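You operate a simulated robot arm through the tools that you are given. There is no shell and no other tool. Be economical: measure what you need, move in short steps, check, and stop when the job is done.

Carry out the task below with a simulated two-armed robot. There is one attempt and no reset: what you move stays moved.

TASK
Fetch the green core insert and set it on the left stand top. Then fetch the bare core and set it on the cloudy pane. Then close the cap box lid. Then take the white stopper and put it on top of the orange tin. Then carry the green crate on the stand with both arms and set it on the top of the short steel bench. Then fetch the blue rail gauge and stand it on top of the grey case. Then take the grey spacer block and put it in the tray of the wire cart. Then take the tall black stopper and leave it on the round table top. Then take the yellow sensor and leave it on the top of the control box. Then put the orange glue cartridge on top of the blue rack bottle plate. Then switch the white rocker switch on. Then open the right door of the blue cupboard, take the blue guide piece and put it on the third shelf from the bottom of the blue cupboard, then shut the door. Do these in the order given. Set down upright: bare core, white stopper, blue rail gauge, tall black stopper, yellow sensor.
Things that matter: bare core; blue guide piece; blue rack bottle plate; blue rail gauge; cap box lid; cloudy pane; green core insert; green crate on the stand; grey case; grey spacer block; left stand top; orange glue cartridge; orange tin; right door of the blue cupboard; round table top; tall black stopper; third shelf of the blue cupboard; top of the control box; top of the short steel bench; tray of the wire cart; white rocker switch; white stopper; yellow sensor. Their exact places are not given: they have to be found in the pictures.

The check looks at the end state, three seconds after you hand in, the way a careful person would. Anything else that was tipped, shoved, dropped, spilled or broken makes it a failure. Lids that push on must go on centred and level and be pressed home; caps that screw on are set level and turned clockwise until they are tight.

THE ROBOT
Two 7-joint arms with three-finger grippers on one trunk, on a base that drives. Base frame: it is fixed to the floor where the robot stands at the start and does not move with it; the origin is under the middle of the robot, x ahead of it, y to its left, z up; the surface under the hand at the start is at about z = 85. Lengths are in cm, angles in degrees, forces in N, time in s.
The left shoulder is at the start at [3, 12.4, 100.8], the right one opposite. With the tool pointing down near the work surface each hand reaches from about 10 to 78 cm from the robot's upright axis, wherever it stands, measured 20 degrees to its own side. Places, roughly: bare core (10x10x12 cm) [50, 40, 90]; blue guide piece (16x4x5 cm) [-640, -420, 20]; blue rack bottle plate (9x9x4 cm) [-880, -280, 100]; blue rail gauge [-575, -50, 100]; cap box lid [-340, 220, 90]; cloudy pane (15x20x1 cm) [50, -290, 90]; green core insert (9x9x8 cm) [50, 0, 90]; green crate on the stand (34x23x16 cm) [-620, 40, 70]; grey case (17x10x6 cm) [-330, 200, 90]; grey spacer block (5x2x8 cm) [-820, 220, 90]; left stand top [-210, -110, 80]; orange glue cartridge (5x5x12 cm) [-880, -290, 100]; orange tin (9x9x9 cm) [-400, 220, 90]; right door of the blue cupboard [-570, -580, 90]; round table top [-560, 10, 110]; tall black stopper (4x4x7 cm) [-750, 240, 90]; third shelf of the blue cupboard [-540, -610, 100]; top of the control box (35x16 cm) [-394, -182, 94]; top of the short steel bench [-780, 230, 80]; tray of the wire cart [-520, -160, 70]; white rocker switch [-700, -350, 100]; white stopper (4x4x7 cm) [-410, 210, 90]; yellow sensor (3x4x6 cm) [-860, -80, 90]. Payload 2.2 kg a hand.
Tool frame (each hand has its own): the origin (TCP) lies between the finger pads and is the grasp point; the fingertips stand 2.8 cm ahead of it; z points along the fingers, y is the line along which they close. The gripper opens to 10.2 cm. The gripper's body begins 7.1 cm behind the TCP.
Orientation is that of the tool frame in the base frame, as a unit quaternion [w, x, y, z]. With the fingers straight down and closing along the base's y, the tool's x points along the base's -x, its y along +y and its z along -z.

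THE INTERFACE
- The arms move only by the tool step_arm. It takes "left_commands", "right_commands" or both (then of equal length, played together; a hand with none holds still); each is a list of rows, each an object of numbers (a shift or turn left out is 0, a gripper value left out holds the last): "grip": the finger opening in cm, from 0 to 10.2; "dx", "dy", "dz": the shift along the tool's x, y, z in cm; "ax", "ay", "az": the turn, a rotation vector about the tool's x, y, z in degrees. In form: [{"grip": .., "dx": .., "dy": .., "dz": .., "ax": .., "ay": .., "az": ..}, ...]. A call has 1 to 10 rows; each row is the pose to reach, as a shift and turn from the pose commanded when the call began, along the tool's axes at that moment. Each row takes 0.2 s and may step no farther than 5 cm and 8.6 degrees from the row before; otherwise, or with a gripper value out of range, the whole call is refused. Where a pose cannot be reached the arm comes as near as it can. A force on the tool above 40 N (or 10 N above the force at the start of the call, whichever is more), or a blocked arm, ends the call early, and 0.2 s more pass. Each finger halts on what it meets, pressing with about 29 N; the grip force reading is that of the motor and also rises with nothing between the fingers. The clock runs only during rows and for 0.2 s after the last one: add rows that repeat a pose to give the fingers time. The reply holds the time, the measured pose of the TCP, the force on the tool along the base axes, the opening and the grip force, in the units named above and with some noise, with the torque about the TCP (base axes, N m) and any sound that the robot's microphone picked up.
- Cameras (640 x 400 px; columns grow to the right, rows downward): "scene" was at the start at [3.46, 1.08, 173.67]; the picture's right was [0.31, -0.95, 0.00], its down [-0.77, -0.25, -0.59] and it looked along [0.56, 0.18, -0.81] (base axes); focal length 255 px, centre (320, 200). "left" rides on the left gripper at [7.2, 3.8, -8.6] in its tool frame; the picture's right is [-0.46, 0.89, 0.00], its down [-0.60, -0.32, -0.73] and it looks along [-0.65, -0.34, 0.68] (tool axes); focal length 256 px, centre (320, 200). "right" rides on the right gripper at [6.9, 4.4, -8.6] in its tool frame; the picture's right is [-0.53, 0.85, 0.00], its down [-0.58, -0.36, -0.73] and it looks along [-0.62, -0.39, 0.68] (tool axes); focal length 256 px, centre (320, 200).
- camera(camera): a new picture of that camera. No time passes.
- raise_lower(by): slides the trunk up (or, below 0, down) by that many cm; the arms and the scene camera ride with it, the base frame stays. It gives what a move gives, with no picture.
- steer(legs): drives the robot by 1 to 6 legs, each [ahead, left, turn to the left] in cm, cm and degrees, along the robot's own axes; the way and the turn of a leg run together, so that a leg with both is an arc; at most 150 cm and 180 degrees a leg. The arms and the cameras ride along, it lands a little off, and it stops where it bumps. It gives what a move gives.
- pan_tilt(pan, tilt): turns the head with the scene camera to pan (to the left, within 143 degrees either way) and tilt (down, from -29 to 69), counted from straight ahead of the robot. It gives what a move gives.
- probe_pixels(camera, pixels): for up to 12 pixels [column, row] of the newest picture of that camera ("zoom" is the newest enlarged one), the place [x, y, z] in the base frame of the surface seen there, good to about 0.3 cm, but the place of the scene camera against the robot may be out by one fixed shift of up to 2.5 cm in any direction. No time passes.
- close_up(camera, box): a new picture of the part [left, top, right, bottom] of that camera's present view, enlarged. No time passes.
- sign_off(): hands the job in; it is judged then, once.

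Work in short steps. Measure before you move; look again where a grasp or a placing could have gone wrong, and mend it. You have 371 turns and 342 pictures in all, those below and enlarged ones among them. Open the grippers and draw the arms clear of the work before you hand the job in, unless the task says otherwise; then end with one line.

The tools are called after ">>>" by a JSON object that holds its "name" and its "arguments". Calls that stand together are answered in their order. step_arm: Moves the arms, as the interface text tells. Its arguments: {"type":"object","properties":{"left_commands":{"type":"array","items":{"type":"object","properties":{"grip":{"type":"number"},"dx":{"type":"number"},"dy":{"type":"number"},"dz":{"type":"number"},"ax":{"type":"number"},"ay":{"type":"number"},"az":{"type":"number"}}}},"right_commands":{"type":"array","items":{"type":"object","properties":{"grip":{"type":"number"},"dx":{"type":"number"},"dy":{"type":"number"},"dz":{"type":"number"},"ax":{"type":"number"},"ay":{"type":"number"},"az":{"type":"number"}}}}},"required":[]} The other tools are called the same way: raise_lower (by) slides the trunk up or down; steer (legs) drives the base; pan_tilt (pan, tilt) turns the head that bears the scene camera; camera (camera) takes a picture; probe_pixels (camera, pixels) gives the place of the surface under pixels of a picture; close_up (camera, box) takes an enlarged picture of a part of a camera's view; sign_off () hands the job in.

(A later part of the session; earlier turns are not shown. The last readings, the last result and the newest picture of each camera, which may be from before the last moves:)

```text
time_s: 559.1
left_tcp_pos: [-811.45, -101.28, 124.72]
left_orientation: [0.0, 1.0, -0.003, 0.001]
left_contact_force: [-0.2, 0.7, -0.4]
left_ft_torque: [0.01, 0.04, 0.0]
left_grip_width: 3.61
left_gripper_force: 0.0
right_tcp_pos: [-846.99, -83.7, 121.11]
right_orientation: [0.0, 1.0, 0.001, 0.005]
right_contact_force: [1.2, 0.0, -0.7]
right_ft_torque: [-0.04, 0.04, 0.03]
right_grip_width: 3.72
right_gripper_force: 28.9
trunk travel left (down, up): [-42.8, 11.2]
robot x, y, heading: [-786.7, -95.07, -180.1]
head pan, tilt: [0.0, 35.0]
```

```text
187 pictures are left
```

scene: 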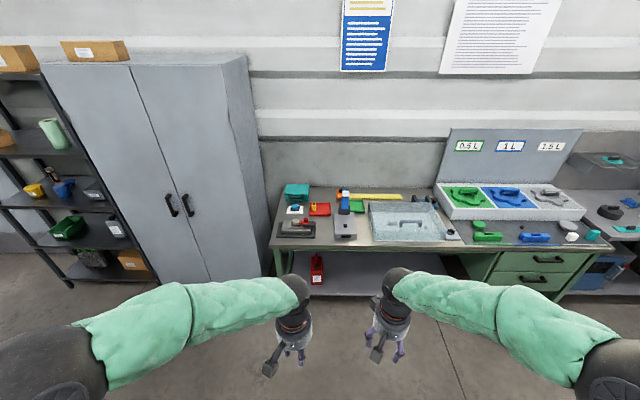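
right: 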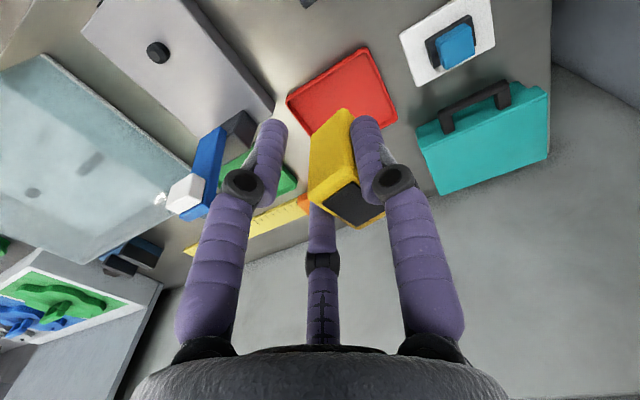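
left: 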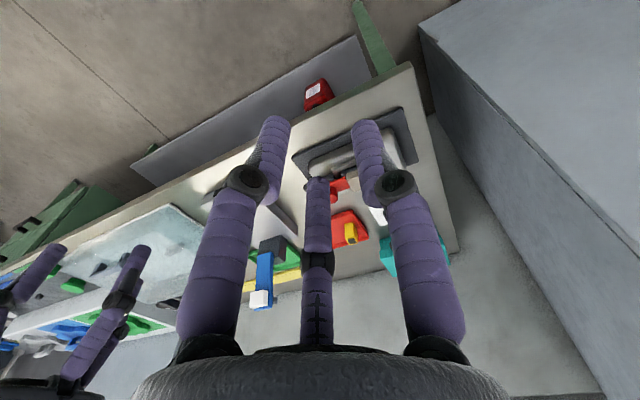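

The arm fell ~2 cm short, so the grip is off-centre. I zoom in to judge how the sensor sits.

>>> {"name": "close_up", "arguments": {"camera": "right", "box": [220, 80, 440, 260]}}

>>> {"name": "pan_tilt", "arguments": {"pan": -15, "tilt": 35}}

>>> {"name": "close_up", "arguments": {"camera": "scene", "box": [230, 140, 450, 320]}}

```text
2.22 times, centred on (330, 170) of right
```

zoom: 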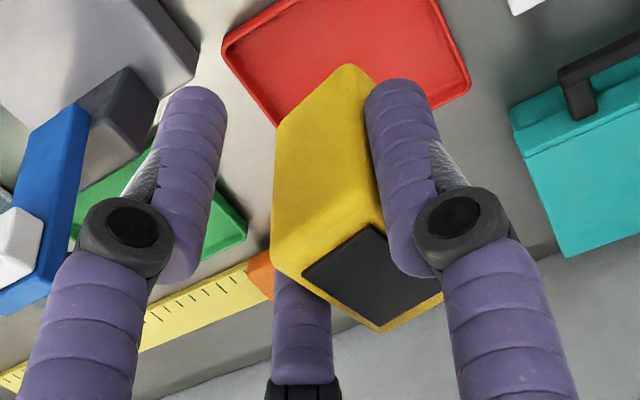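

```text
time_s: 559.9
left_tcp_pos: [-811.63, -101.23, 124.71]
left_orientation: [0.0, 1.0, -0.003, 0.002]
left_contact_force: [-1.2, 0.1, -0.3]
left_ft_torque: [-0.07, -0.05, -0.03]
left_grip_width: 3.6
left_gripper_force: 0.1
right_tcp_pos: [-847.22, -83.77, 121.11]
right_orientation: [0.001, 1.0, 0.001, 0.007]
right_contact_force: [-1.0, 0.1, -1.2]
right_ft_torque: [0.0, -0.03, -0.02]
right_grip_width: 3.67
right_gripper_force: 28.7
trunk travel left (down, up): [-42.8, 11.2]
robot x, y, heading: [-786.63, -95.32, -179.6]
head pan, tilt: [-15.0, 35.0]
```

```text
2.22 times, centred on (340, 230) of scene
```

zoom: 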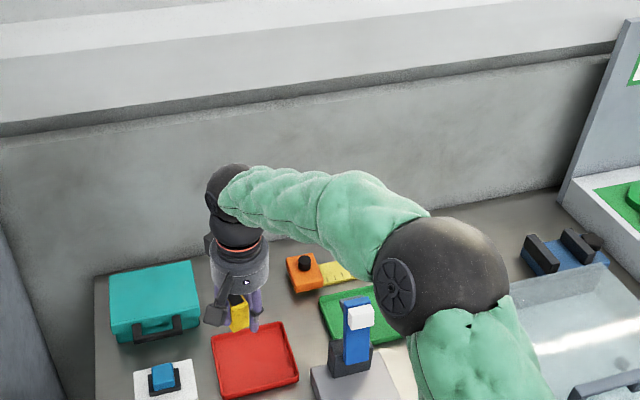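

The sensor has yawed in an off-centre two-finger hold; I will set it back in the tray and regrasp with better reach. I lower the trunk 12 cm and put it down.

>>> {"name": "raise_lower", "arguments": {"by": -12}}

>>> {"name": "step_arm", "arguments": {"right_commands": [{"dx": -4}, {"dx": -8}, {"dx": -10.7}, {"dx": -10.7, "dz": 4}, {"dx": -10.7, "dz": 8}, {"dx": -10.7, "dz": 12}, {"dx": -10.7, "dz": 16}, {"dx": -10.7, "dz": 17.6}, {"dx": -10.7, "dz": 18.0}]}}

```text
time_s: 561.4
left_tcp_pos: [-811.61, -101.2, 112.67]
left_orientation: [0.0, 1.0, -0.002, 0.002]
left_contact_force: [0.7, -0.2, -0.2]
left_ft_torque: [-0.01, -0.01, 0.0]
left_grip_width: 3.59
left_gripper_force: 0.0
right_tcp_pos: [-847.28, -83.61, 109.07]
right_orientation: [0.0, 1.0, 0.001, 0.006]
right_contact_force: [0.1, 0.0, -0.6]
right_ft_torque: [-0.01, -0.03, 0.01]
right_grip_width: 3.69
right_gripper_force: 29.0
trunk travel left (down, up): [-30.8, 23.2]
robot x, y, heading: [-786.81, -95.14, -179.9]
head pan, tilt: [-15.0, 35.0]
```

```text
time_s: 563.4
left_tcp_pos: [-811.67, -101.2, 112.76]
left_orientation: [0.0, 1.0, -0.003, 0.001]
left_contact_force: [0.5, 0.6, 0.0]
left_ft_torque: [-0.02, 0.04, -0.01]
left_grip_width: 3.59
left_gripper_force: 0.0
right_tcp_pos: [-857.75, -83.68, 90.74]
right_orientation: [0.0, 1.0, 0.001, 0.006]
right_contact_force: [0.1, -0.4, -0.5]
right_ft_torque: [-0.02, -0.08, 0.0]
right_grip_width: 3.64
right_gripper_force: 28.5
trunk travel left (down, up): [-30.8, 23.2]
robot x, y, heading: [-786.74, -95.27, -179.6]
head pan, tilt: [-15.0, 35.0]
```

>>> {"name": "step_arm", "arguments": {"right_commands": [{"dz": 0.4}, {"dz": 0.8}, {"dz": 1.1}, {"dz": 1.4}]}}

>>> {"name": "camera", "arguments": {"camera": "right"}}

```text
time_s: 564.4
left_tcp_pos: [-811.39, -101.29, 112.76]
left_orientation: [0.0, 1.0, -0.002, 0.0]
left_contact_force: [-0.2, 0.6, -0.3]
left_ft_torque: [0.0, 0.0, -0.01]
left_grip_width: 3.58
left_gripper_force: 0.1
right_tcp_pos: [-857.82, -83.59, 90.07]
right_orientation: [0.0, 1.0, 0.0, 0.002]
right_contact_force: [-4.3, -2.3, 29.8]
right_ft_torque: [-0.25, 0.5, -0.21]
right_grip_width: 3.63
right_gripper_force: 28.7
trunk travel left (down, up): [-30.8, 23.2]
robot x, y, heading: [-787.05, -94.97, -179.9]
head pan, tilt: [-15.0, 35.0]
```

```text
184 pictures are left
```

right: 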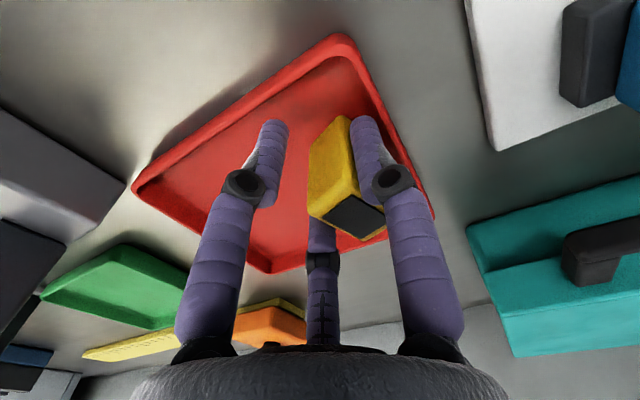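

Seated. I open, rise 8 cm and re-measure.

>>> {"name": "step_arm", "arguments": {"right_commands": [{"dz": -0.5}, {"dz": -0.5, "grip": 7}, {"dz": -0.5}, {"dz": -0.5}, {"dz": -4}, {"dz": -8}, {"dz": -11, "dx": 3}, {"dz": -11, "dx": 3}]}}

>>> {"name": "close_up", "arguments": {"camera": "right", "box": [260, 0, 420, 150]}}

```text
time_s: 566.2
left_tcp_pos: [-811.75, -101.28, 112.63]
left_orientation: [-0.001, 1.0, -0.003, 0.002]
left_contact_force: [0.1, -0.6, 0.7]
left_ft_torque: [-0.01, -0.04, -0.04]
left_grip_width: 3.59
left_gripper_force: 0.2
right_tcp_pos: [-854.83, -83.74, 100.47]
right_orientation: [0.0, 1.0, 0.002, 0.008]
right_contact_force: [-0.1, 0.1, 0.2]
right_ft_torque: [0.02, -0.01, 0.01]
right_grip_width: 7.01
right_gripper_force: 0.1
trunk travel left (down, up): [-30.8, 23.2]
robot x, y, heading: [-786.83, -94.86, -179.6]
head pan, tilt: [-15.0, 35.0]
```

```text
2.67 times, centred on (340, 75) of right
```

zoom: 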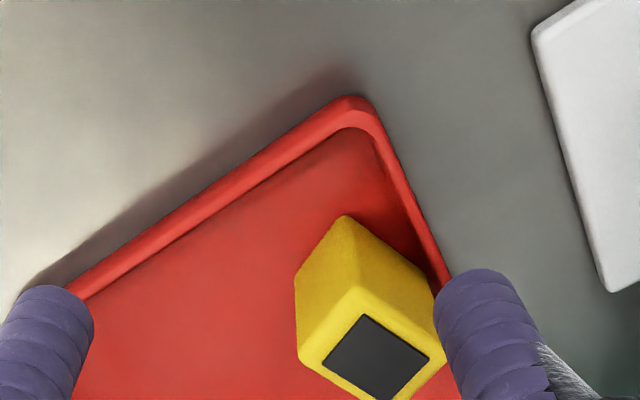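

>>> {"name": "probe_pixels", "arguments": {"camera": "zoom", "pixels": [[303, 352], [360, 288], [440, 355], [375, 398], [375, 345], [345, 225], [440, 280]]}}

```text
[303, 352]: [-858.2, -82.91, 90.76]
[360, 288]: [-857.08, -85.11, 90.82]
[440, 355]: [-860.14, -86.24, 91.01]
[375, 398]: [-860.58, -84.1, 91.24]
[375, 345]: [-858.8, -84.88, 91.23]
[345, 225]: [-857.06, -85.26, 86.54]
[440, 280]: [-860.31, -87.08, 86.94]
```

Sensor centre now (−859.25,−84.55), turned 20.5°. I align (az −20.5), descend and grip.

>>> {"name": "step_arm", "arguments": {"right_commands": [{"dx": -2.5, "dy": 0.2, "az": -8}, {"dx": -4.6, "dy": 0.4, "az": -16}, {"dx": -4.6, "dy": 0.4, "az": -20.5, "dz": 3}, {"dx": -4.6, "dy": 0.4, "az": -20.5, "dz": 6}, {"dx": -4.6, "dy": 0.4, "az": -20.5, "dz": 9}, {"dx": -4.6, "dy": 0.4, "az": -20.5, "dz": 10.2}, {"dx": -4.6, "dy": 0.4, "az": -20.5, "dz": 10.2}]}}

>>> {"name": "camera", "arguments": {"camera": "right"}}

```text
time_s: 567.8
left_tcp_pos: [-811.65, -101.16, 112.58]
left_orientation: [0.0, 1.0, -0.003, 0.002]
left_contact_force: [0.0, -0.1, 0.2]
left_ft_torque: [-0.01, -0.05, -0.03]
left_grip_width: 3.59
left_gripper_force: 0.0
right_tcp_pos: [-859.36, -84.09, 90.35]
right_orientation: [0.001, 0.984, 0.179, 0.007]
right_contact_force: [0.5, 0.0, -0.5]
right_ft_torque: [0.0, -0.03, 0.01]
right_grip_width: 6.99
right_gripper_force: 0.1
trunk travel left (down, up): [-30.8, 23.2]
robot x, y, heading: [-787.04, -95.15, -179.9]
head pan, tilt: [-15.0, 35.0]
```

```text
182 pictures are left
```

right: 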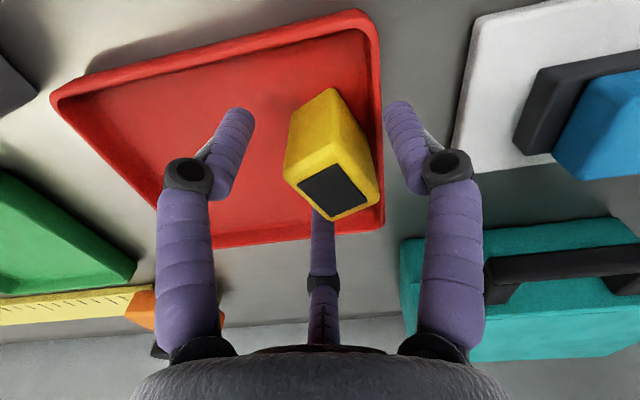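

Well aligned. I close and lift.

>>> {"name": "step_arm", "arguments": {"right_commands": [{"grip": 5}, {"grip": 3}, {"grip": 0}, {"grip": 0}, {"grip": 0}, {"grip": 0}]}}

>>> {"name": "step_arm", "arguments": {"right_commands": [{"dz": -4}, {"dz": -8}, {"dz": -12}, {"dz": -16}, {"dz": -20}, {"dz": -24}, {"dz": -28}, {"dz": -28, "dx": 4}, {"dz": -28, "dx": 8}, {"dz": -28, "dx": 12}]}}

>>> {"name": "camera", "arguments": {"camera": "right"}}

```text
time_s: 569.2
left_tcp_pos: [-811.6, -101.27, 112.69]
left_orientation: [0.0, 1.0, -0.003, 0.002]
left_contact_force: [-0.4, -0.7, 0.9]
left_ft_torque: [-0.02, 0.01, 0.01]
left_grip_width: 3.58
left_gripper_force: 0.1
right_tcp_pos: [-859.28, -84.18, 90.32]
right_orientation: [0.002, 0.984, 0.179, 0.005]
right_contact_force: [0.3, -0.9, 2.9]
right_ft_torque: [-0.04, -0.05, 0.02]
right_grip_width: 3.55
right_gripper_force: 29.3
trunk travel left (down, up): [-30.8, 23.2]
robot x, y, heading: [-787.14, -95.4, -180.3]
head pan, tilt: [-15.0, 35.0]
```

```text
time_s: 571.4
left_tcp_pos: [-811.71, -101.16, 112.64]
left_orientation: [0.0, 1.0, -0.003, 0.002]
left_contact_force: [0.0, 0.2, 0.0]
left_ft_torque: [-0.01, -0.02, 0.02]
left_grip_width: 3.6
left_gripper_force: 0.1
right_tcp_pos: [-857.79, -82.55, 118.78]
right_orientation: [0.001, 0.984, 0.178, 0.008]
right_contact_force: [-0.3, -0.3, -0.6]
right_ft_torque: [-0.02, -0.02, 0.0]
right_grip_width: 3.54
right_gripper_force: 29.1
right hand out of reach, approached as far as the arm can: row 7, 8, 9, 10
trunk travel left (down, up): [-30.8, 23.2]
robot x, y, heading: [-787.01, -95.15, -179.9]
head pan, tilt: [-15.0, 35.0]
```

```text
181 pictures are left
```

right: 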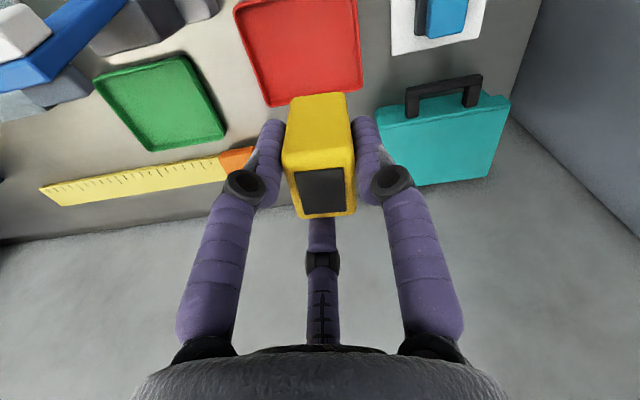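

Centred grip now. I raise the trunk and draw the hand back.

>>> {"name": "raise_lower", "arguments": {"by": 12}}

>>> {"name": "step_arm", "arguments": {"right_commands": [{"dx": 2, "az": 4}, {"dx": 5, "az": 8}, {"dx": 9, "az": 12}, {"dx": 13, "az": 16}, {"dx": 17, "az": 20.5}, {"dx": 21, "az": 20.5}]}}

```text
time_s: 572.9
left_tcp_pos: [-811.62, -101.2, 124.55]
left_orientation: [0.001, 1.0, -0.004, 0.003]
left_contact_force: [0.6, -0.1, 0.0]
left_ft_torque: [0.0, -0.01, -0.01]
left_grip_width: 3.57
left_gripper_force: 0.0
right_tcp_pos: [-857.9, -82.58, 130.69]
right_orientation: [0.002, 0.984, 0.179, 0.007]
right_contact_force: [-0.1, 0.2, -0.9]
right_ft_torque: [0.01, 0.02, 0.01]
right_grip_width: 3.53
right_gripper_force: 29.4
trunk travel left (down, up): [-42.8, 11.2]
robot x, y, heading: [-786.95, -95.07, -179.8]
head pan, tilt: [-15.0, 35.0]
```

```text
time_s: 574.3
left_tcp_pos: [-811.68, -101.18, 124.75]
left_orientation: [0.0, 1.0, -0.003, 0.002]
left_contact_force: [-0.1, 0.1, 0.9]
left_ft_torque: [-0.01, 0.0, 0.02]
left_grip_width: 3.59
left_gripper_force: 0.1
right_tcp_pos: [-856.51, -77.94, 132.76]
right_orientation: [0.001, 0.999, 0.04, 0.022]
right_contact_force: [0.4, 0.7, -1.3]
right_ft_torque: [0.0, 0.01, -0.04]
right_grip_width: 3.58
right_gripper_force: 29.0
right hand out of reach, approached as far as the arm can: row 1, 2, 3, 4, 5, 6
trunk travel left (down, up): [-42.8, 11.2]
robot x, y, heading: [-786.77, -95.28, -179.9]
head pan, tilt: [-15.0, 35.0]
```

The arm lags near full stretch; I try lowering a bit while drawing back.

>>> {"name": "step_arm", "arguments": {"right_commands": [{"dz": 2, "dx": 2}, {"dz": 4, "dx": 4}, {"dz": 6, "dx": 6}, {"dz": 8, "dx": 8}, {"dz": 9, "dx": 10}]}}

>>> {"name": "camera", "arguments": {"camera": "scene"}}

```text
time_s: 575.5
left_tcp_pos: [-811.43, -101.27, 124.57]
left_orientation: [0.001, 1.0, -0.003, 0.002]
left_contact_force: [0.0, -0.6, 0.2]
left_ft_torque: [0.0, 0.02, 0.0]
left_grip_width: 3.61
left_gripper_force: 0.0
right_tcp_pos: [-845.87, -77.26, 124.2]
right_orientation: [0.001, 0.999, 0.039, 0.021]
right_contact_force: [0.8, -0.7, -0.6]
right_ft_torque: [-0.03, 0.04, 0.0]
right_grip_width: 3.57
right_gripper_force: 29.0
right hand out of reach, approached as far as the arm can: row 1
trunk travel left (down, up): [-42.8, 11.2]
robot x, y, heading: [-786.62, -95.09, -180.1]
head pan, tilt: [-15.0, 35.0]
```

```text
180 pictures are left
```

scene: 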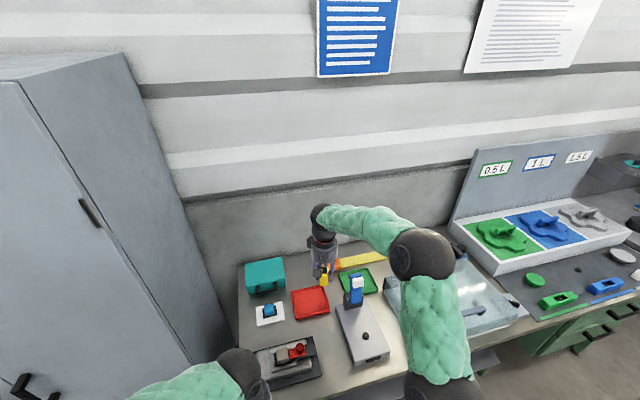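

It responds again. I continue drawing back and level the hand.

>>> {"name": "step_arm", "arguments": {"right_commands": [{"dx": 4, "ay": -1.2, "az": 2.2}, {"dx": 8, "ay": -2.4, "az": 4.5}, {"dx": 12, "ay": -2.4, "az": 4.5}, {"dx": 16, "ay": -2.4, "az": 4.5}, {"dx": 20, "ay": -2.4, "az": 4.5}, {"dx": 20, "ay": -2.4, "az": 4.5}]}}

>>> {"name": "camera", "arguments": {"camera": "right"}}

```text
time_s: 576.9
left_tcp_pos: [-811.78, -101.27, 124.62]
left_orientation: [0.0, 1.0, -0.003, 0.003]
left_contact_force: [0.0, 0.8, -0.1]
left_ft_torque: [0.0, 0.02, 0.0]
left_grip_width: 3.59
left_gripper_force: 0.0
right_tcp_pos: [-826.0, -75.73, 124.81]
right_orientation: [0.001, 1.0, 0.001, 0.003]
right_contact_force: [-0.8, 0.4, -1.4]
right_ft_torque: [0.02, 0.04, 0.05]
right_grip_width: 3.54
right_gripper_force: 29.1
trunk travel left (down, up): [-42.8, 11.2]
robot x, y, heading: [-786.91, -95.25, -179.8]
head pan, tilt: [-15.0, 35.0]
```

```text
179 pictures are left
```

right: 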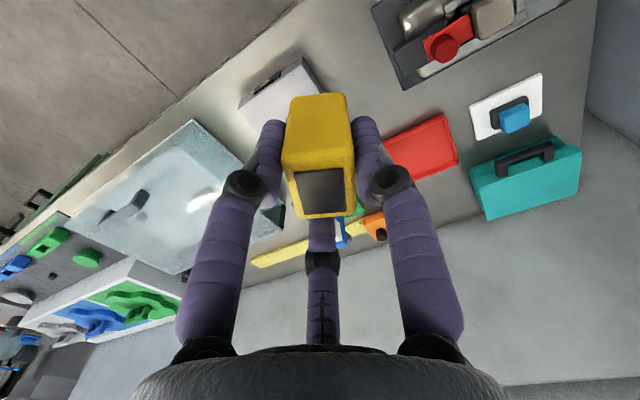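

Now I drive to the control box: back off, strafe to y≈95, reverse to x≈−397.

>>> {"name": "steer", "arguments": {"legs": [[-70, 0, 0], [0, -100, 0], [0, -90, 0], [-150, 0, 0], [-150, 0, 0], [-20, 0, 0]]}}

>>> {"name": "steer", "arguments": {"legs": [[0, 0, 90]]}}

>>> {"name": "pan_tilt", "arguments": {"pan": 0, "tilt": 30}}

```text
time_s: 605.0
left_tcp_pos: [-422.91, 88.92, 124.66]
left_orientation: [0.0, 1.0, 0.001, 0.001]
left_contact_force: [0.5, 0.4, 0.3]
left_ft_torque: [0.01, 0.03, 0.04]
left_grip_width: 3.57
left_gripper_force: 0.2
right_tcp_pos: [-437.39, 114.54, 124.92]
right_orientation: [0.001, 1.0, 0.005, 0.0]
right_contact_force: [-1.0, 0.0, -0.6]
right_ft_torque: [-0.02, 0.04, -0.03]
right_grip_width: 3.51
right_gripper_force: 28.8
trunk travel left (down, up): [-42.8, 11.2]
robot x, y, heading: [-398.3, 95.27, -179.9]
head pan, tilt: [-15.0, 35.0]
```

```text
time_s: 609.2
left_tcp_pos: [-392.31, 70.5, 124.74]
left_orientation: [-0.001, 0.711, 0.704, 0.001]
left_contact_force: [-0.2, -0.1, 0.9]
left_ft_torque: [-0.01, 0.0, 0.0]
left_grip_width: 3.61
left_gripper_force: 0.0
right_tcp_pos: [-417.95, 56.27, 124.97]
right_orientation: [0.0, 0.708, 0.706, 0.001]
right_contact_force: [0.0, 0.0, -0.9]
right_ft_torque: [0.04, 0.03, 0.0]
right_grip_width: 3.51
right_gripper_force: 28.7
trunk travel left (down, up): [-42.8, 11.2]
robot x, y, heading: [-397.95, 95.2, -90.2]
head pan, tilt: [-15.0, 35.0]
```

```text
time_s: 610.0
left_tcp_pos: [-392.34, 70.49, 124.6]
left_orientation: [-0.001, 0.71, 0.704, 0.001]
left_contact_force: [0.3, 0.0, 0.6]
left_ft_torque: [0.0, 0.0, 0.01]
left_grip_width: 3.62
left_gripper_force: 0.1
right_tcp_pos: [-417.92, 56.24, 124.87]
right_orientation: [0.0, 0.708, 0.706, 0.001]
right_contact_force: [0.2, -0.5, -0.3]
right_ft_torque: [-0.01, -0.03, 0.01]
right_grip_width: 3.52
right_gripper_force: 28.9
trunk travel left (down, up): [-42.8, 11.2]
robot x, y, heading: [-398.56, 95.22, -90.1]
head pan, tilt: [0.0, 30.0]
```

I drive ahead ~195 cm toward the control box and look.

>>> {"name": "steer", "arguments": {"legs": [[150, 0, 0], [45, 10, 0]]}}

>>> {"name": "camera", "arguments": {"camera": "scene"}}

>>> {"name": "camera", "arguments": {"camera": "right"}}

```text
time_s: 619.8
left_tcp_pos: [-381.84, -123.59, 124.69]
left_orientation: [-0.002, 0.707, 0.707, 0.001]
left_contact_force: [-0.7, 0.2, -0.7]
left_ft_torque: [0.01, -0.02, 0.02]
left_grip_width: 3.57
left_gripper_force: 0.0
right_tcp_pos: [-407.41, -137.96, 124.96]
right_orientation: [0.001, 0.706, 0.708, 0.001]
right_contact_force: [0.6, -0.6, 0.2]
right_ft_torque: [-0.01, 0.01, 0.04]
right_grip_width: 3.51
right_gripper_force: 29.0
trunk travel left (down, up): [-42.8, 11.2]
robot x, y, heading: [-388.28, -98.79, -89.7]
head pan, tilt: [0.0, 30.0]
```

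```text
178 pictures are left
```

scene: 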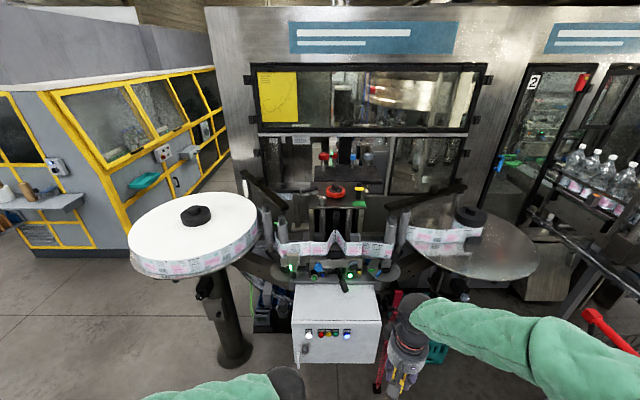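

```text
177 pictures are left
```

right: 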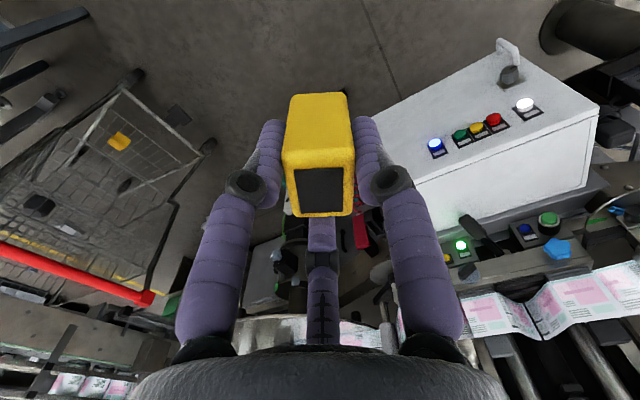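

I probe the control box top.

>>> {"name": "probe_pixels", "arguments": {"camera": "right", "pixels": [[500, 170], [560, 150], [430, 190], [595, 108], [410, 180], [580, 185], [420, 215], [500, 190], [480, 150], [470, 245], [540, 270]]}}

>>> {"name": "probe_pixels", "arguments": {"camera": "scene", "pixels": [[335, 300], [300, 292], [375, 292], [300, 315], [375, 315], [335, 285], [340, 278], [200, 215], [430, 250]]}}

```text
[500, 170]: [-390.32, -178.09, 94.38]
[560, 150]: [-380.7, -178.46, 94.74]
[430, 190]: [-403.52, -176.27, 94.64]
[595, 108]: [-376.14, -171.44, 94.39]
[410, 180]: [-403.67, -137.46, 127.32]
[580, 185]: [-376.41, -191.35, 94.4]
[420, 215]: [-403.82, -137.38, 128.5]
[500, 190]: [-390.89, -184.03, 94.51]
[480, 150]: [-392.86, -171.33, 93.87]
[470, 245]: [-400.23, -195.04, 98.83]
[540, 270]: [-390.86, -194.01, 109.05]
```

```text
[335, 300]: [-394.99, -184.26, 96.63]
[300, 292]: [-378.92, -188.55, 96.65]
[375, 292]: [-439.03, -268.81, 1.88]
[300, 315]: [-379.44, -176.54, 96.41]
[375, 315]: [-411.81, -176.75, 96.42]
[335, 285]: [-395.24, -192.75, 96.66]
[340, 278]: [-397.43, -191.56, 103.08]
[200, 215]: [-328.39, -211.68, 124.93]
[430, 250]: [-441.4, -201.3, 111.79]
```

Top z 94.5, x −411…−376, y −191…−171. I drive 20 cm ahead, then carry the sensor above (−394,−179).

>>> {"name": "steer", "arguments": {"legs": [[20, 0, 0]]}}

>>> {"name": "step_arm", "arguments": {"right_commands": [{"dx": -4, "dy": 2.5}, {"dx": -8, "dy": 5}, {"dx": -12, "dy": 7.5}, {"dx": -16, "dy": 10}, {"dx": -20, "dy": 12.5}, {"dx": -21, "dy": 13.4, "dz": 4}, {"dx": -21, "dy": 13.4, "dz": 8}, {"dx": -21, "dy": 13.4, "dz": 12}, {"dx": -21, "dy": 13.4, "dz": 16}, {"dx": -21, "dy": 13.4, "dz": 20}]}}

>>> {"name": "camera", "arguments": {"camera": "right"}}

```text
time_s: 621.4
left_tcp_pos: [-381.66, -143.64, 124.66]
left_orientation: [-0.002, 0.708, 0.706, 0.002]
left_contact_force: [-1.0, 0.3, 0.4]
left_ft_torque: [0.04, 0.01, -0.01]
left_grip_width: 3.61
left_gripper_force: 0.0
right_tcp_pos: [-407.17, -158.18, 124.98]
right_orientation: [0.001, 0.705, 0.709, 0.001]
right_contact_force: [0.9, -0.7, -0.4]
right_ft_torque: [0.04, -0.02, 0.02]
right_grip_width: 3.48
right_gripper_force: 29.8
trunk travel left (down, up): [-42.8, 11.2]
robot x, y, heading: [-388.19, -119.02, -89.9]
head pan, tilt: [0.0, 30.0]
```

```text
time_s: 623.6
left_tcp_pos: [-381.75, -143.68, 124.67]
left_orientation: [-0.001, 0.708, 0.706, 0.002]
left_contact_force: [0.1, -0.3, -0.5]
left_ft_torque: [-0.03, 0.01, 0.0]
left_grip_width: 3.59
left_gripper_force: 0.1
right_tcp_pos: [-393.76, -179.13, 104.96]
right_orientation: [0.0, 0.706, 0.708, 0.002]
right_contact_force: [-0.7, 0.2, -1.7]
right_ft_torque: [-0.01, 0.0, -0.01]
right_grip_width: 3.51
right_gripper_force: 28.9
trunk travel left (down, up): [-42.8, 11.2]
robot x, y, heading: [-388.19, -119.23, -89.7]
head pan, tilt: [0.0, 30.0]
```

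```text
176 pictures are left
```

right: 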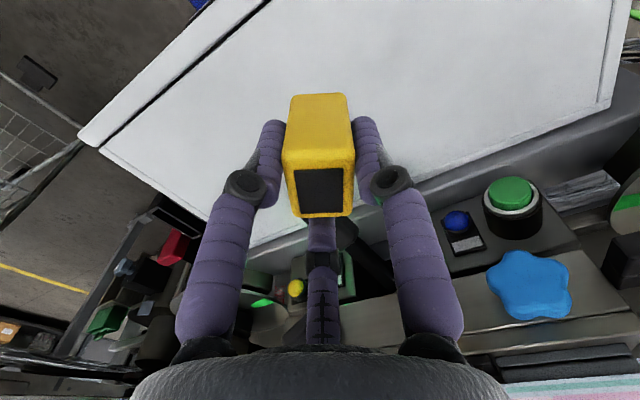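

Clear. I lower to contact.

>>> {"name": "step_arm", "arguments": {"right_commands": [{"dz": 3}, {"dz": 4.6}, {"dz": 5.1}, {"dz": 5.5}, {"dz": 5.8}, {"dz": 6.0}]}}

```text
time_s: 625.0
left_tcp_pos: [-381.71, -143.46, 124.73]
left_orientation: [-0.001, 0.707, 0.707, 0.0]
left_contact_force: [0.0, 0.2, -0.6]
left_ft_torque: [-0.02, 0.0, -0.03]
left_grip_width: 3.59
left_gripper_force: 0.0
right_tcp_pos: [-393.78, -179.18, 99.31]
right_orientation: [0.003, 0.706, 0.708, -0.002]
right_contact_force: [-1.5, 0.8, 31.6]
right_ft_torque: [0.41, -0.01, 0.05]
right_grip_width: 3.53
right_gripper_force: 28.6
trunk travel left (down, up): [-42.8, 11.2]
robot x, y, heading: [-387.82, -118.73, -89.5]
head pan, tilt: [0.0, 30.0]
```

Seated. I relax, release, and rise.

>>> {"name": "step_arm", "arguments": {"right_commands": [{"dz": -0.4}, {"dz": -0.4}, {"dz": -0.4, "grip": 6.5}, {"dz": -0.4}, {"dz": -0.4}, {"dz": -4}, {"dz": -8}, {"dz": -12}, {"dz": -16}, {"dz": -20}]}}

>>> {"name": "camera", "arguments": {"camera": "right"}}

```text
time_s: 627.2
left_tcp_pos: [-381.69, -143.55, 124.72]
left_orientation: [-0.001, 0.708, 0.706, 0.001]
left_contact_force: [0.7, 0.4, -1.0]
left_ft_torque: [0.0, 0.01, 0.04]
left_grip_width: 3.61
left_gripper_force: 0.1
right_tcp_pos: [-393.8, -179.08, 118.86]
right_orientation: [0.0, 0.705, 0.709, 0.001]
right_contact_force: [0.1, 0.2, -0.4]
right_ft_torque: [-0.01, 0.05, 0.02]
right_grip_width: 6.49
right_gripper_force: 0.1
trunk travel left (down, up): [-42.8, 11.2]
robot x, y, heading: [-388.11, -119.08, -89.6]
head pan, tilt: [0.0, 30.0]
```

```text
175 pictures are left
```

right: 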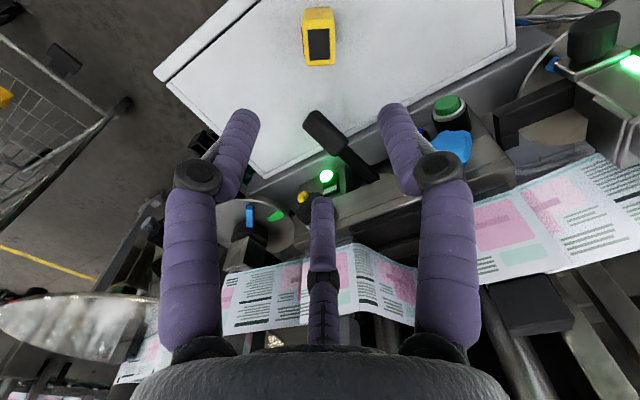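

The sensor stands on the box. Next the glue cartridge: I retract and drive round to x≈−700, then down toward y≈−285.

>>> {"name": "step_arm", "arguments": {"right_commands": [{"dz": -4}, {"dz": -6, "dx": 4}, {"dz": -6, "dx": 8}, {"dz": -6, "dx": 12}, {"dz": -6, "dx": 16}, {"dz": -6, "dx": 20}]}}

>>> {"name": "steer", "arguments": {"legs": [[-150, 0, 0], [-62, 0, -0.4], [0, 0, -90], [150, 0, 0], [150, 0, 0], [15, 0, 0]]}}

```text
time_s: 628.6
left_tcp_pos: [-381.85, -143.52, 124.67]
left_orientation: [-0.001, 0.708, 0.706, 0.001]
left_contact_force: [0.0, 0.5, -0.2]
left_ft_torque: [-0.04, -0.02, -0.04]
left_grip_width: 3.59
left_gripper_force: 0.1
right_tcp_pos: [-393.89, -158.9, 125.05]
right_orientation: [0.0, 0.705, 0.709, 0.0]
right_contact_force: [0.8, -0.8, 1.2]
right_ft_torque: [-0.02, 0.03, 0.0]
right_grip_width: 6.51
right_gripper_force: 0.1
trunk travel left (down, up): [-42.8, 11.2]
robot x, y, heading: [-387.54, -118.65, -89.6]
head pan, tilt: [0.0, 30.0]
```

```text
time_s: 658.0
left_tcp_pos: [-729.96, 83.72, 124.89]
left_orientation: [0.002, 1.0, 0.002, 0.001]
left_contact_force: [0.6, 0.5, -1.3]
left_ft_torque: [0.03, 0.02, -0.02]
left_grip_width: 3.61
left_gripper_force: 0.1
right_tcp_pos: [-745.36, 95.83, 125.04]
right_orientation: [0.003, 1.0, 0.004, 0.0]
right_contact_force: [-0.2, 0.5, 0.1]
right_ft_torque: [0.0, 0.06, 0.02]
right_grip_width: 6.51
right_gripper_force: 0.0
trunk travel left (down, up): [-42.8, 11.2]
robot x, y, heading: [-705.2, 89.31, -179.5]
head pan, tilt: [0.0, 30.0]
```

I strafe left 290 and look.

>>> {"name": "steer", "arguments": {"legs": [[0, 145, -0.5], [0, 145, 0]]}}

>>> {"name": "pan_tilt", "arguments": {"pan": 25, "tilt": 28}}

>>> {"name": "camera", "arguments": {"camera": "scene"}}

>>> {"name": "pan_tilt", "arguments": {"pan": 90, "tilt": 20}}

>>> {"name": "camera", "arguments": {"camera": "scene"}}

```text
time_s: 672.0
left_tcp_pos: [-729.74, -206.11, 124.77]
left_orientation: [0.0, 1.0, -0.003, 0.001]
left_contact_force: [0.1, 0.5, 0.2]
left_ft_torque: [0.0, 0.02, 0.0]
left_grip_width: 3.62
left_gripper_force: 0.1
right_tcp_pos: [-744.9, -193.96, 124.96]
right_orientation: [-0.001, 1.0, -0.001, 0.0]
right_contact_force: [0.2, -0.1, -0.4]
right_ft_torque: [0.0, -0.02, -0.02]
right_grip_width: 6.5
right_gripper_force: 0.0
trunk travel left (down, up): [-42.8, 11.2]
robot x, y, heading: [-704.91, -200.11, 180.1]
head pan, tilt: [0.0, 30.0]
```

```text
time_s: 672.9
left_tcp_pos: [-729.58, -206.29, 124.6]
left_orientation: [-0.001, 1.0, -0.004, 0.002]
left_contact_force: [0.8, 0.3, 0.3]
left_ft_torque: [-0.01, -0.01, 0.01]
left_grip_width: 3.62
left_gripper_force: 0.0
right_tcp_pos: [-744.91, -193.96, 124.98]
right_orientation: [-0.001, 1.0, -0.001, 0.001]
right_contact_force: [0.4, -0.2, 0.3]
right_ft_torque: [-0.01, 0.0, 0.01]
right_grip_width: 6.5
right_gripper_force: 0.1
trunk travel left (down, up): [-42.8, 11.2]
robot x, y, heading: [-704.86, -200.11, 180.0]
head pan, tilt: [25.0, 28.0]
```

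```text
174 pictures are left
```

scene: 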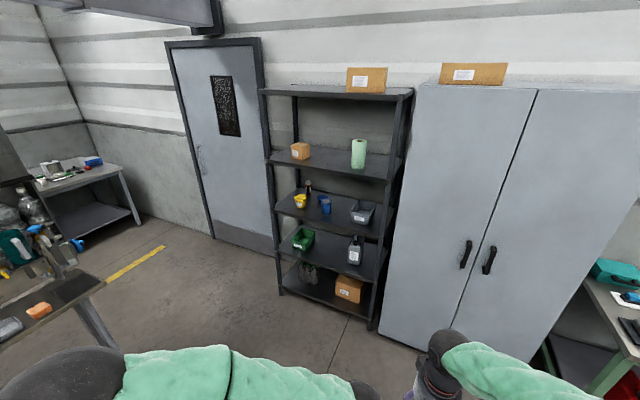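

```text
time_s: 674.3
left_tcp_pos: [-729.56, -206.25, 124.67]
left_orientation: [-0.001, 1.0, -0.003, 0.002]
left_contact_force: [0.3, 0.4, 0.8]
left_ft_torque: [0.03, -0.01, -0.01]
left_grip_width: 3.57
left_gripper_force: 0.0
right_tcp_pos: [-744.97, -193.92, 125.01]
right_orientation: [-0.001, 1.0, -0.002, 0.0]
right_contact_force: [0.2, 0.9, -0.2]
right_ft_torque: [-0.01, 0.04, 0.0]
right_grip_width: 6.5
right_gripper_force: 0.1
trunk travel left (down, up): [-42.8, 11.2]
robot x, y, heading: [-704.77, -200.04, 179.9]
head pan, tilt: [90.0, 20.0]
```

```text
173 pictures are left
```

scene: 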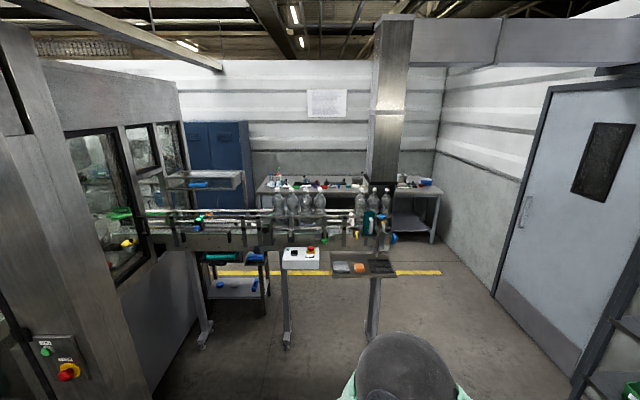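

I turn back to zoom on the shelf rack.

>>> {"name": "probe_pixels", "arguments": {"camera": "scene", "pixels": [[300, 250], [300, 264], [360, 265], [372, 330], [286, 340], [390, 205], [225, 145], [300, 200], [200, 330], [245, 130]]}}

>>> {"name": "close_up", "arguments": {"camera": "scene", "box": [240, 170, 460, 350]}}

>>> {"name": "pan_tilt", "arguments": {"pan": 22, "tilt": 28}}

>>> {"name": "close_up", "arguments": {"camera": "scene", "box": [230, 70, 430, 320]}}

```text
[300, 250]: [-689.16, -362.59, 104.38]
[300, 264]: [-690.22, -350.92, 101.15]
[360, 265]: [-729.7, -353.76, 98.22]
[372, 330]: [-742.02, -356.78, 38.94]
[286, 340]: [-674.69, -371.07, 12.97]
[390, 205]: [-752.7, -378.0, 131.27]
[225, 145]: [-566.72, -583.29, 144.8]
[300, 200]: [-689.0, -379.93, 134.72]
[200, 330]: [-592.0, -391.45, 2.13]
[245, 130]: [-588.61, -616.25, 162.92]
```

```text
2.22 times, centred on (350, 260) of scene
```

zoom: 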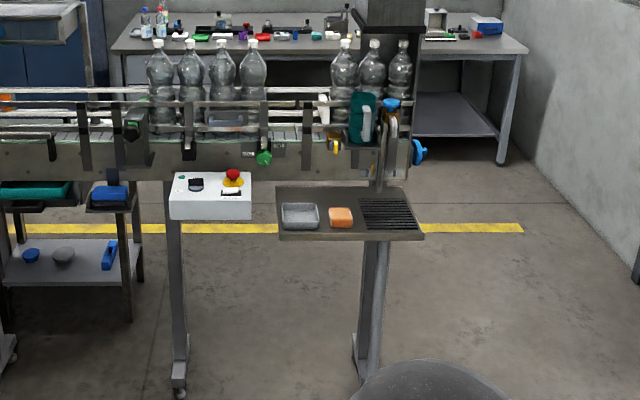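

```text
time_s: 675.7
left_tcp_pos: [-729.69, -206.13, 124.67]
left_orientation: [-0.001, 1.0, -0.004, 0.002]
left_contact_force: [-0.3, -0.8, -0.2]
left_ft_torque: [-0.02, -0.02, -0.01]
left_grip_width: 3.61
left_gripper_force: 0.0
right_tcp_pos: [-745.03, -193.95, 125.02]
right_orientation: [-0.001, 1.0, -0.001, 0.001]
right_contact_force: [-0.2, -0.2, 1.0]
right_ft_torque: [0.0, 0.0, 0.03]
right_grip_width: 6.5
right_gripper_force: 0.1
trunk travel left (down, up): [-42.8, 11.2]
robot x, y, heading: [-704.65, -199.98, 180.0]
head pan, tilt: [22.0, 28.0]
```

```text
1.60 times, centred on (330, 195) of scene
```

zoom: 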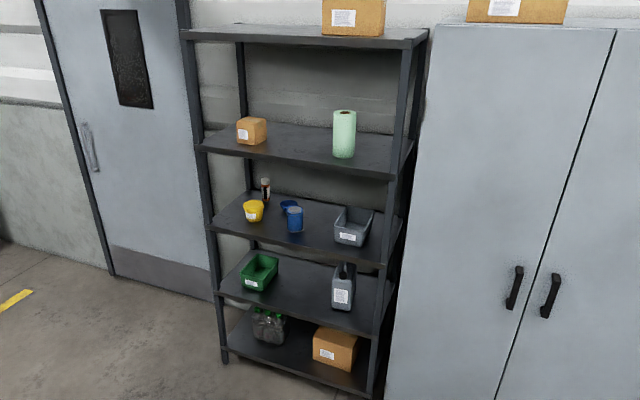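

>>> {"name": "close_up", "arguments": {"camera": "scene", "box": [300, 170, 370, 225]}}

>>> {"name": "probe_pixels", "arguments": {"camera": "zoom", "pixels": [[320, 200], [200, 200], [100, 100]]}}

```text
7.27 times, centred on (335, 198) of scene
```

zoom: 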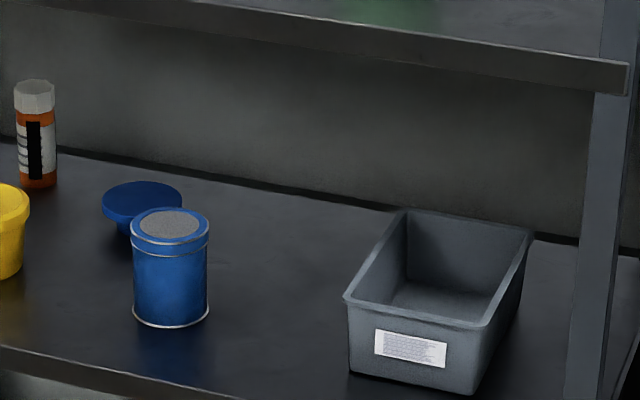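

```text
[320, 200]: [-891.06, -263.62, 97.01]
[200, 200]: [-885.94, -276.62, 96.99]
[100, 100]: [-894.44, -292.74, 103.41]
```

The cartridge (orange with white cap) and the blue disc plate are on the middle shelf. I probe them and the shelf heights.

>>> {"name": "probe_pixels", "arguments": {"camera": "zoom", "pixels": [[35, 90], [35, 150], [35, 185], [142, 195], [115, 205], [120, 220], [170, 225], [170, 320], [100, 365], [300, 45], [15, 215], [250, 300]]}}

>>> {"name": "close_up", "arguments": {"camera": "scene", "box": [260, 80, 420, 250]}}

```text
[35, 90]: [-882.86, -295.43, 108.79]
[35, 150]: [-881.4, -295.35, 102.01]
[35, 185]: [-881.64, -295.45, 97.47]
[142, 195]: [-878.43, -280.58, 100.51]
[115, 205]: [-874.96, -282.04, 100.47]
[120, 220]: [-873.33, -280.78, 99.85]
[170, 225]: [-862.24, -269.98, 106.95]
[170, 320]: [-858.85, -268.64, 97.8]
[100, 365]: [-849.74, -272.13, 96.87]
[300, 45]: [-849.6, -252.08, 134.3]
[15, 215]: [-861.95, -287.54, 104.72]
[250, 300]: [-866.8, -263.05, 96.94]
```

```text
2.35 times, centred on (340, 165) of scene
```

zoom: 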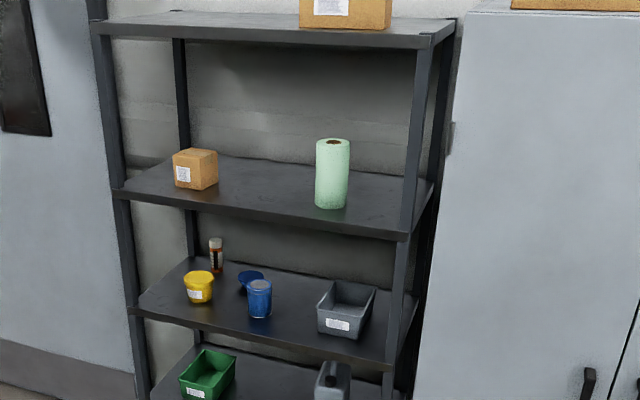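

I plan a horizontal-ish grasp (pitch 60°) with the left hand under the upper shelf. First I strafe to y≈−280, pull the right hand in, and pitch the left hand.

>>> {"name": "steer", "arguments": {"legs": [[0, 80, 0]]}}

>>> {"name": "step_arm", "arguments": {"left_commands": [{"ay": -8.5, "grip": 7}, {"ay": -17}, {"ay": -25.5}, {"ay": -34}, {"ay": -42.5}, {"ay": -51}, {"ay": -59.5}, {"ay": -60}], "right_commands": [{"dx": 3}, {"dx": 6}, {"dx": 9}, {"dx": 12}, {"dx": 15}, {"dx": 15}, {"dx": 15}, {"dx": 15}]}}

>>> {"name": "camera", "arguments": {"camera": "left"}}

```text
time_s: 680.0
left_tcp_pos: [-730.03, -286.72, 124.66]
left_orientation: [-0.001, 1.0, -0.007, 0.002]
left_contact_force: [-0.3, -0.4, 0.2]
left_ft_torque: [0.02, 0.01, -0.01]
left_grip_width: 3.59
left_gripper_force: 0.1
right_tcp_pos: [-745.34, -274.21, 125.04]
right_orientation: [0.0, 1.0, -0.004, 0.001]
right_contact_force: [-0.5, -0.7, 0.0]
right_ft_torque: [0.01, 0.01, -0.02]
right_grip_width: 6.48
right_gripper_force: 0.1
trunk travel left (down, up): [-42.8, 11.2]
robot x, y, heading: [-704.98, -280.57, 179.8]
head pan, tilt: [22.0, 28.0]
```

```text
time_s: 681.8
left_tcp_pos: [-730.19, -286.05, 125.63]
left_orientation: [-0.015, 0.866, 0.002, -0.5]
left_contact_force: [-0.7, -0.5, 0.0]
left_ft_torque: [0.01, -0.01, 0.01]
left_grip_width: 7.0
left_gripper_force: 0.0
right_tcp_pos: [-730.25, -274.39, 125.09]
right_orientation: [-0.001, 1.0, -0.005, 0.001]
right_contact_force: [-0.1, 0.0, -0.4]
right_ft_torque: [0.01, -0.03, 0.05]
right_grip_width: 6.48
right_gripper_force: 0.0
trunk travel left (down, up): [-42.8, 11.2]
robot x, y, heading: [-705.39, -280.23, 179.5]
head pan, tilt: [22.0, 28.0]
```

```text
168 pictures are left
```

left: 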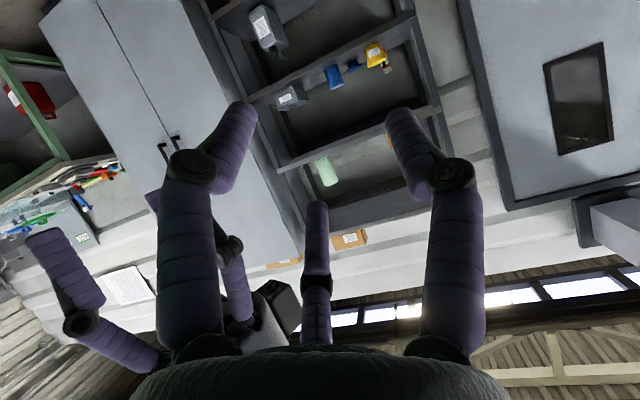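

I move the right hand aside and drive 85 ahead toward the rack, then look.

>>> {"name": "step_arm", "arguments": {"right_commands": [{"dy": -4}, {"dy": -8}, {"dy": -12}, {"dy": -15}]}}

>>> {"name": "steer", "arguments": {"legs": [[85, 0, 0.4]]}}

>>> {"name": "camera", "arguments": {"camera": "left"}}

>>> {"name": "camera", "arguments": {"camera": "scene"}}

```text
time_s: 682.8
left_tcp_pos: [-730.07, -286.09, 125.46]
left_orientation: [-0.014, 0.865, 0.001, -0.501]
left_contact_force: [0.5, 0.7, -0.2]
left_ft_torque: [0.01, -0.03, -0.03]
left_grip_width: 6.97
left_gripper_force: 0.0
right_tcp_pos: [-730.22, -259.3, 125.02]
right_orientation: [0.0, 1.0, -0.005, 0.0]
right_contact_force: [-0.6, -0.2, -0.2]
right_ft_torque: [-0.03, -0.04, 0.03]
right_grip_width: 6.51
right_gripper_force: 0.1
trunk travel left (down, up): [-42.8, 11.2]
robot x, y, heading: [-705.05, -280.52, 179.6]
head pan, tilt: [22.0, 28.0]
```

```text
time_s: 687.3
left_tcp_pos: [-814.64, -285.69, 125.35]
left_orientation: [-0.013, 0.866, 0.002, -0.5]
left_contact_force: [0.4, -0.5, -0.1]
left_ft_torque: [0.02, 0.0, -0.01]
left_grip_width: 6.99
left_gripper_force: 0.1
right_tcp_pos: [-814.86, -259.01, 125.06]
right_orientation: [-0.001, 1.0, -0.002, 0.0]
right_contact_force: [0.3, 0.1, 0.1]
right_ft_torque: [0.02, -0.02, -0.01]
right_grip_width: 6.48
right_gripper_force: 0.1
trunk travel left (down, up): [-42.8, 11.2]
robot x, y, heading: [-790.04, -279.91, 179.6]
head pan, tilt: [22.0, 28.0]
```

```text
167 pictures are left
```

left: 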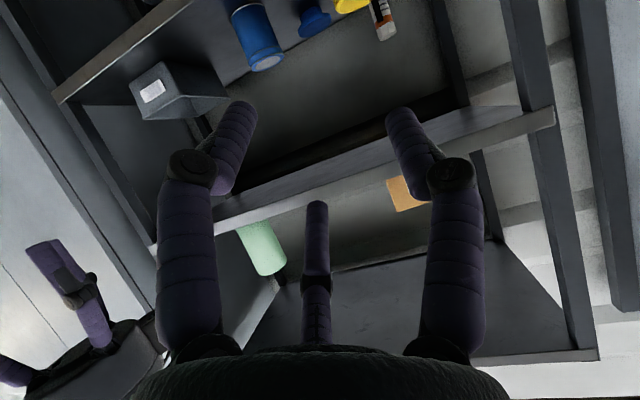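

```text
166 pictures are left
```

scene: 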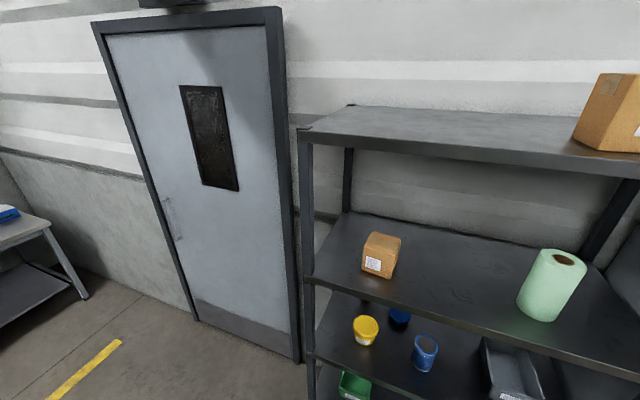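

I probe the shelf structure and items from the left camera.

>>> {"name": "probe_pixels", "arguments": {"camera": "left", "pixels": [[385, 30], [378, 10], [315, 15], [265, 62], [350, 5], [350, 150], [380, 150], [535, 90], [548, 118], [100, 75], [450, 60], [220, 205]]}}

>>> {"name": "step_arm", "arguments": {"left_commands": [{"dx": 2.6, "dz": 1.5}, {"dx": 5.2, "dz": 3}, {"dx": 7.8, "dz": 4.5}, {"dx": 10.4, "dz": 6}, {"dx": 10.4, "dz": 6}]}}

>>> {"name": "camera", "arguments": {"camera": "left"}}

```text
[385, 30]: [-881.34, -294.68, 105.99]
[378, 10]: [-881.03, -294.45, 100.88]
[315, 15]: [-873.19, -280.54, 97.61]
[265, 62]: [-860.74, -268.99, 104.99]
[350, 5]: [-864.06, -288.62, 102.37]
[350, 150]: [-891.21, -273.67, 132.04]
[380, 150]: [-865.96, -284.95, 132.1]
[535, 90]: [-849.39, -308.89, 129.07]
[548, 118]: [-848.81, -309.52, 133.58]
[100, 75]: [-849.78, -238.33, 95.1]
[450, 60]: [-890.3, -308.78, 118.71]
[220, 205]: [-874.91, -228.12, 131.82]
```

```text
time_s: 688.3
left_tcp_pos: [-815.8, -282.07, 117.37]
left_orientation: [-0.066, 0.851, 0.034, -0.52]
left_contact_force: [-1.8, -1.7, -0.3]
left_ft_torque: [-0.13, 0.0, -0.26]
left_grip_width: 6.99
left_gripper_force: 0.1
right_tcp_pos: [-814.88, -258.91, 125.03]
right_orientation: [0.001, 1.0, -0.003, 0.002]
right_contact_force: [-0.5, 0.3, 0.6]
right_ft_torque: [-0.01, 0.02, 0.05]
right_grip_width: 6.49
right_gripper_force: 0.1
trunk travel left (down, up): [-42.8, 11.2]
robot x, y, heading: [-790.07, -280.04, 180.1]
head pan, tilt: [22.0, 28.0]
stopped in row 5 (left hand): the force on the tool passed its limit at 132 N (the readings are from after the stop); the commanded pose is now the measured one
```

```text
165 pictures are left
```

left: 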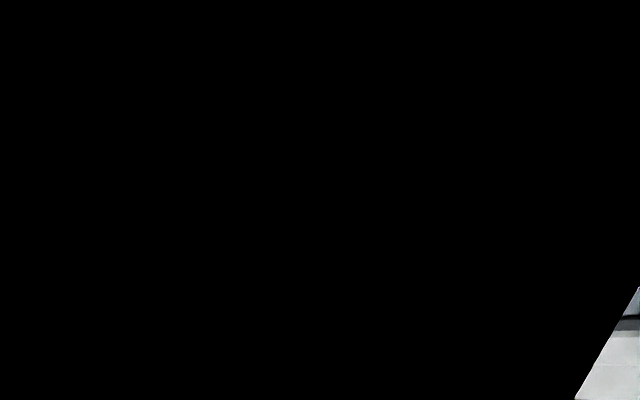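

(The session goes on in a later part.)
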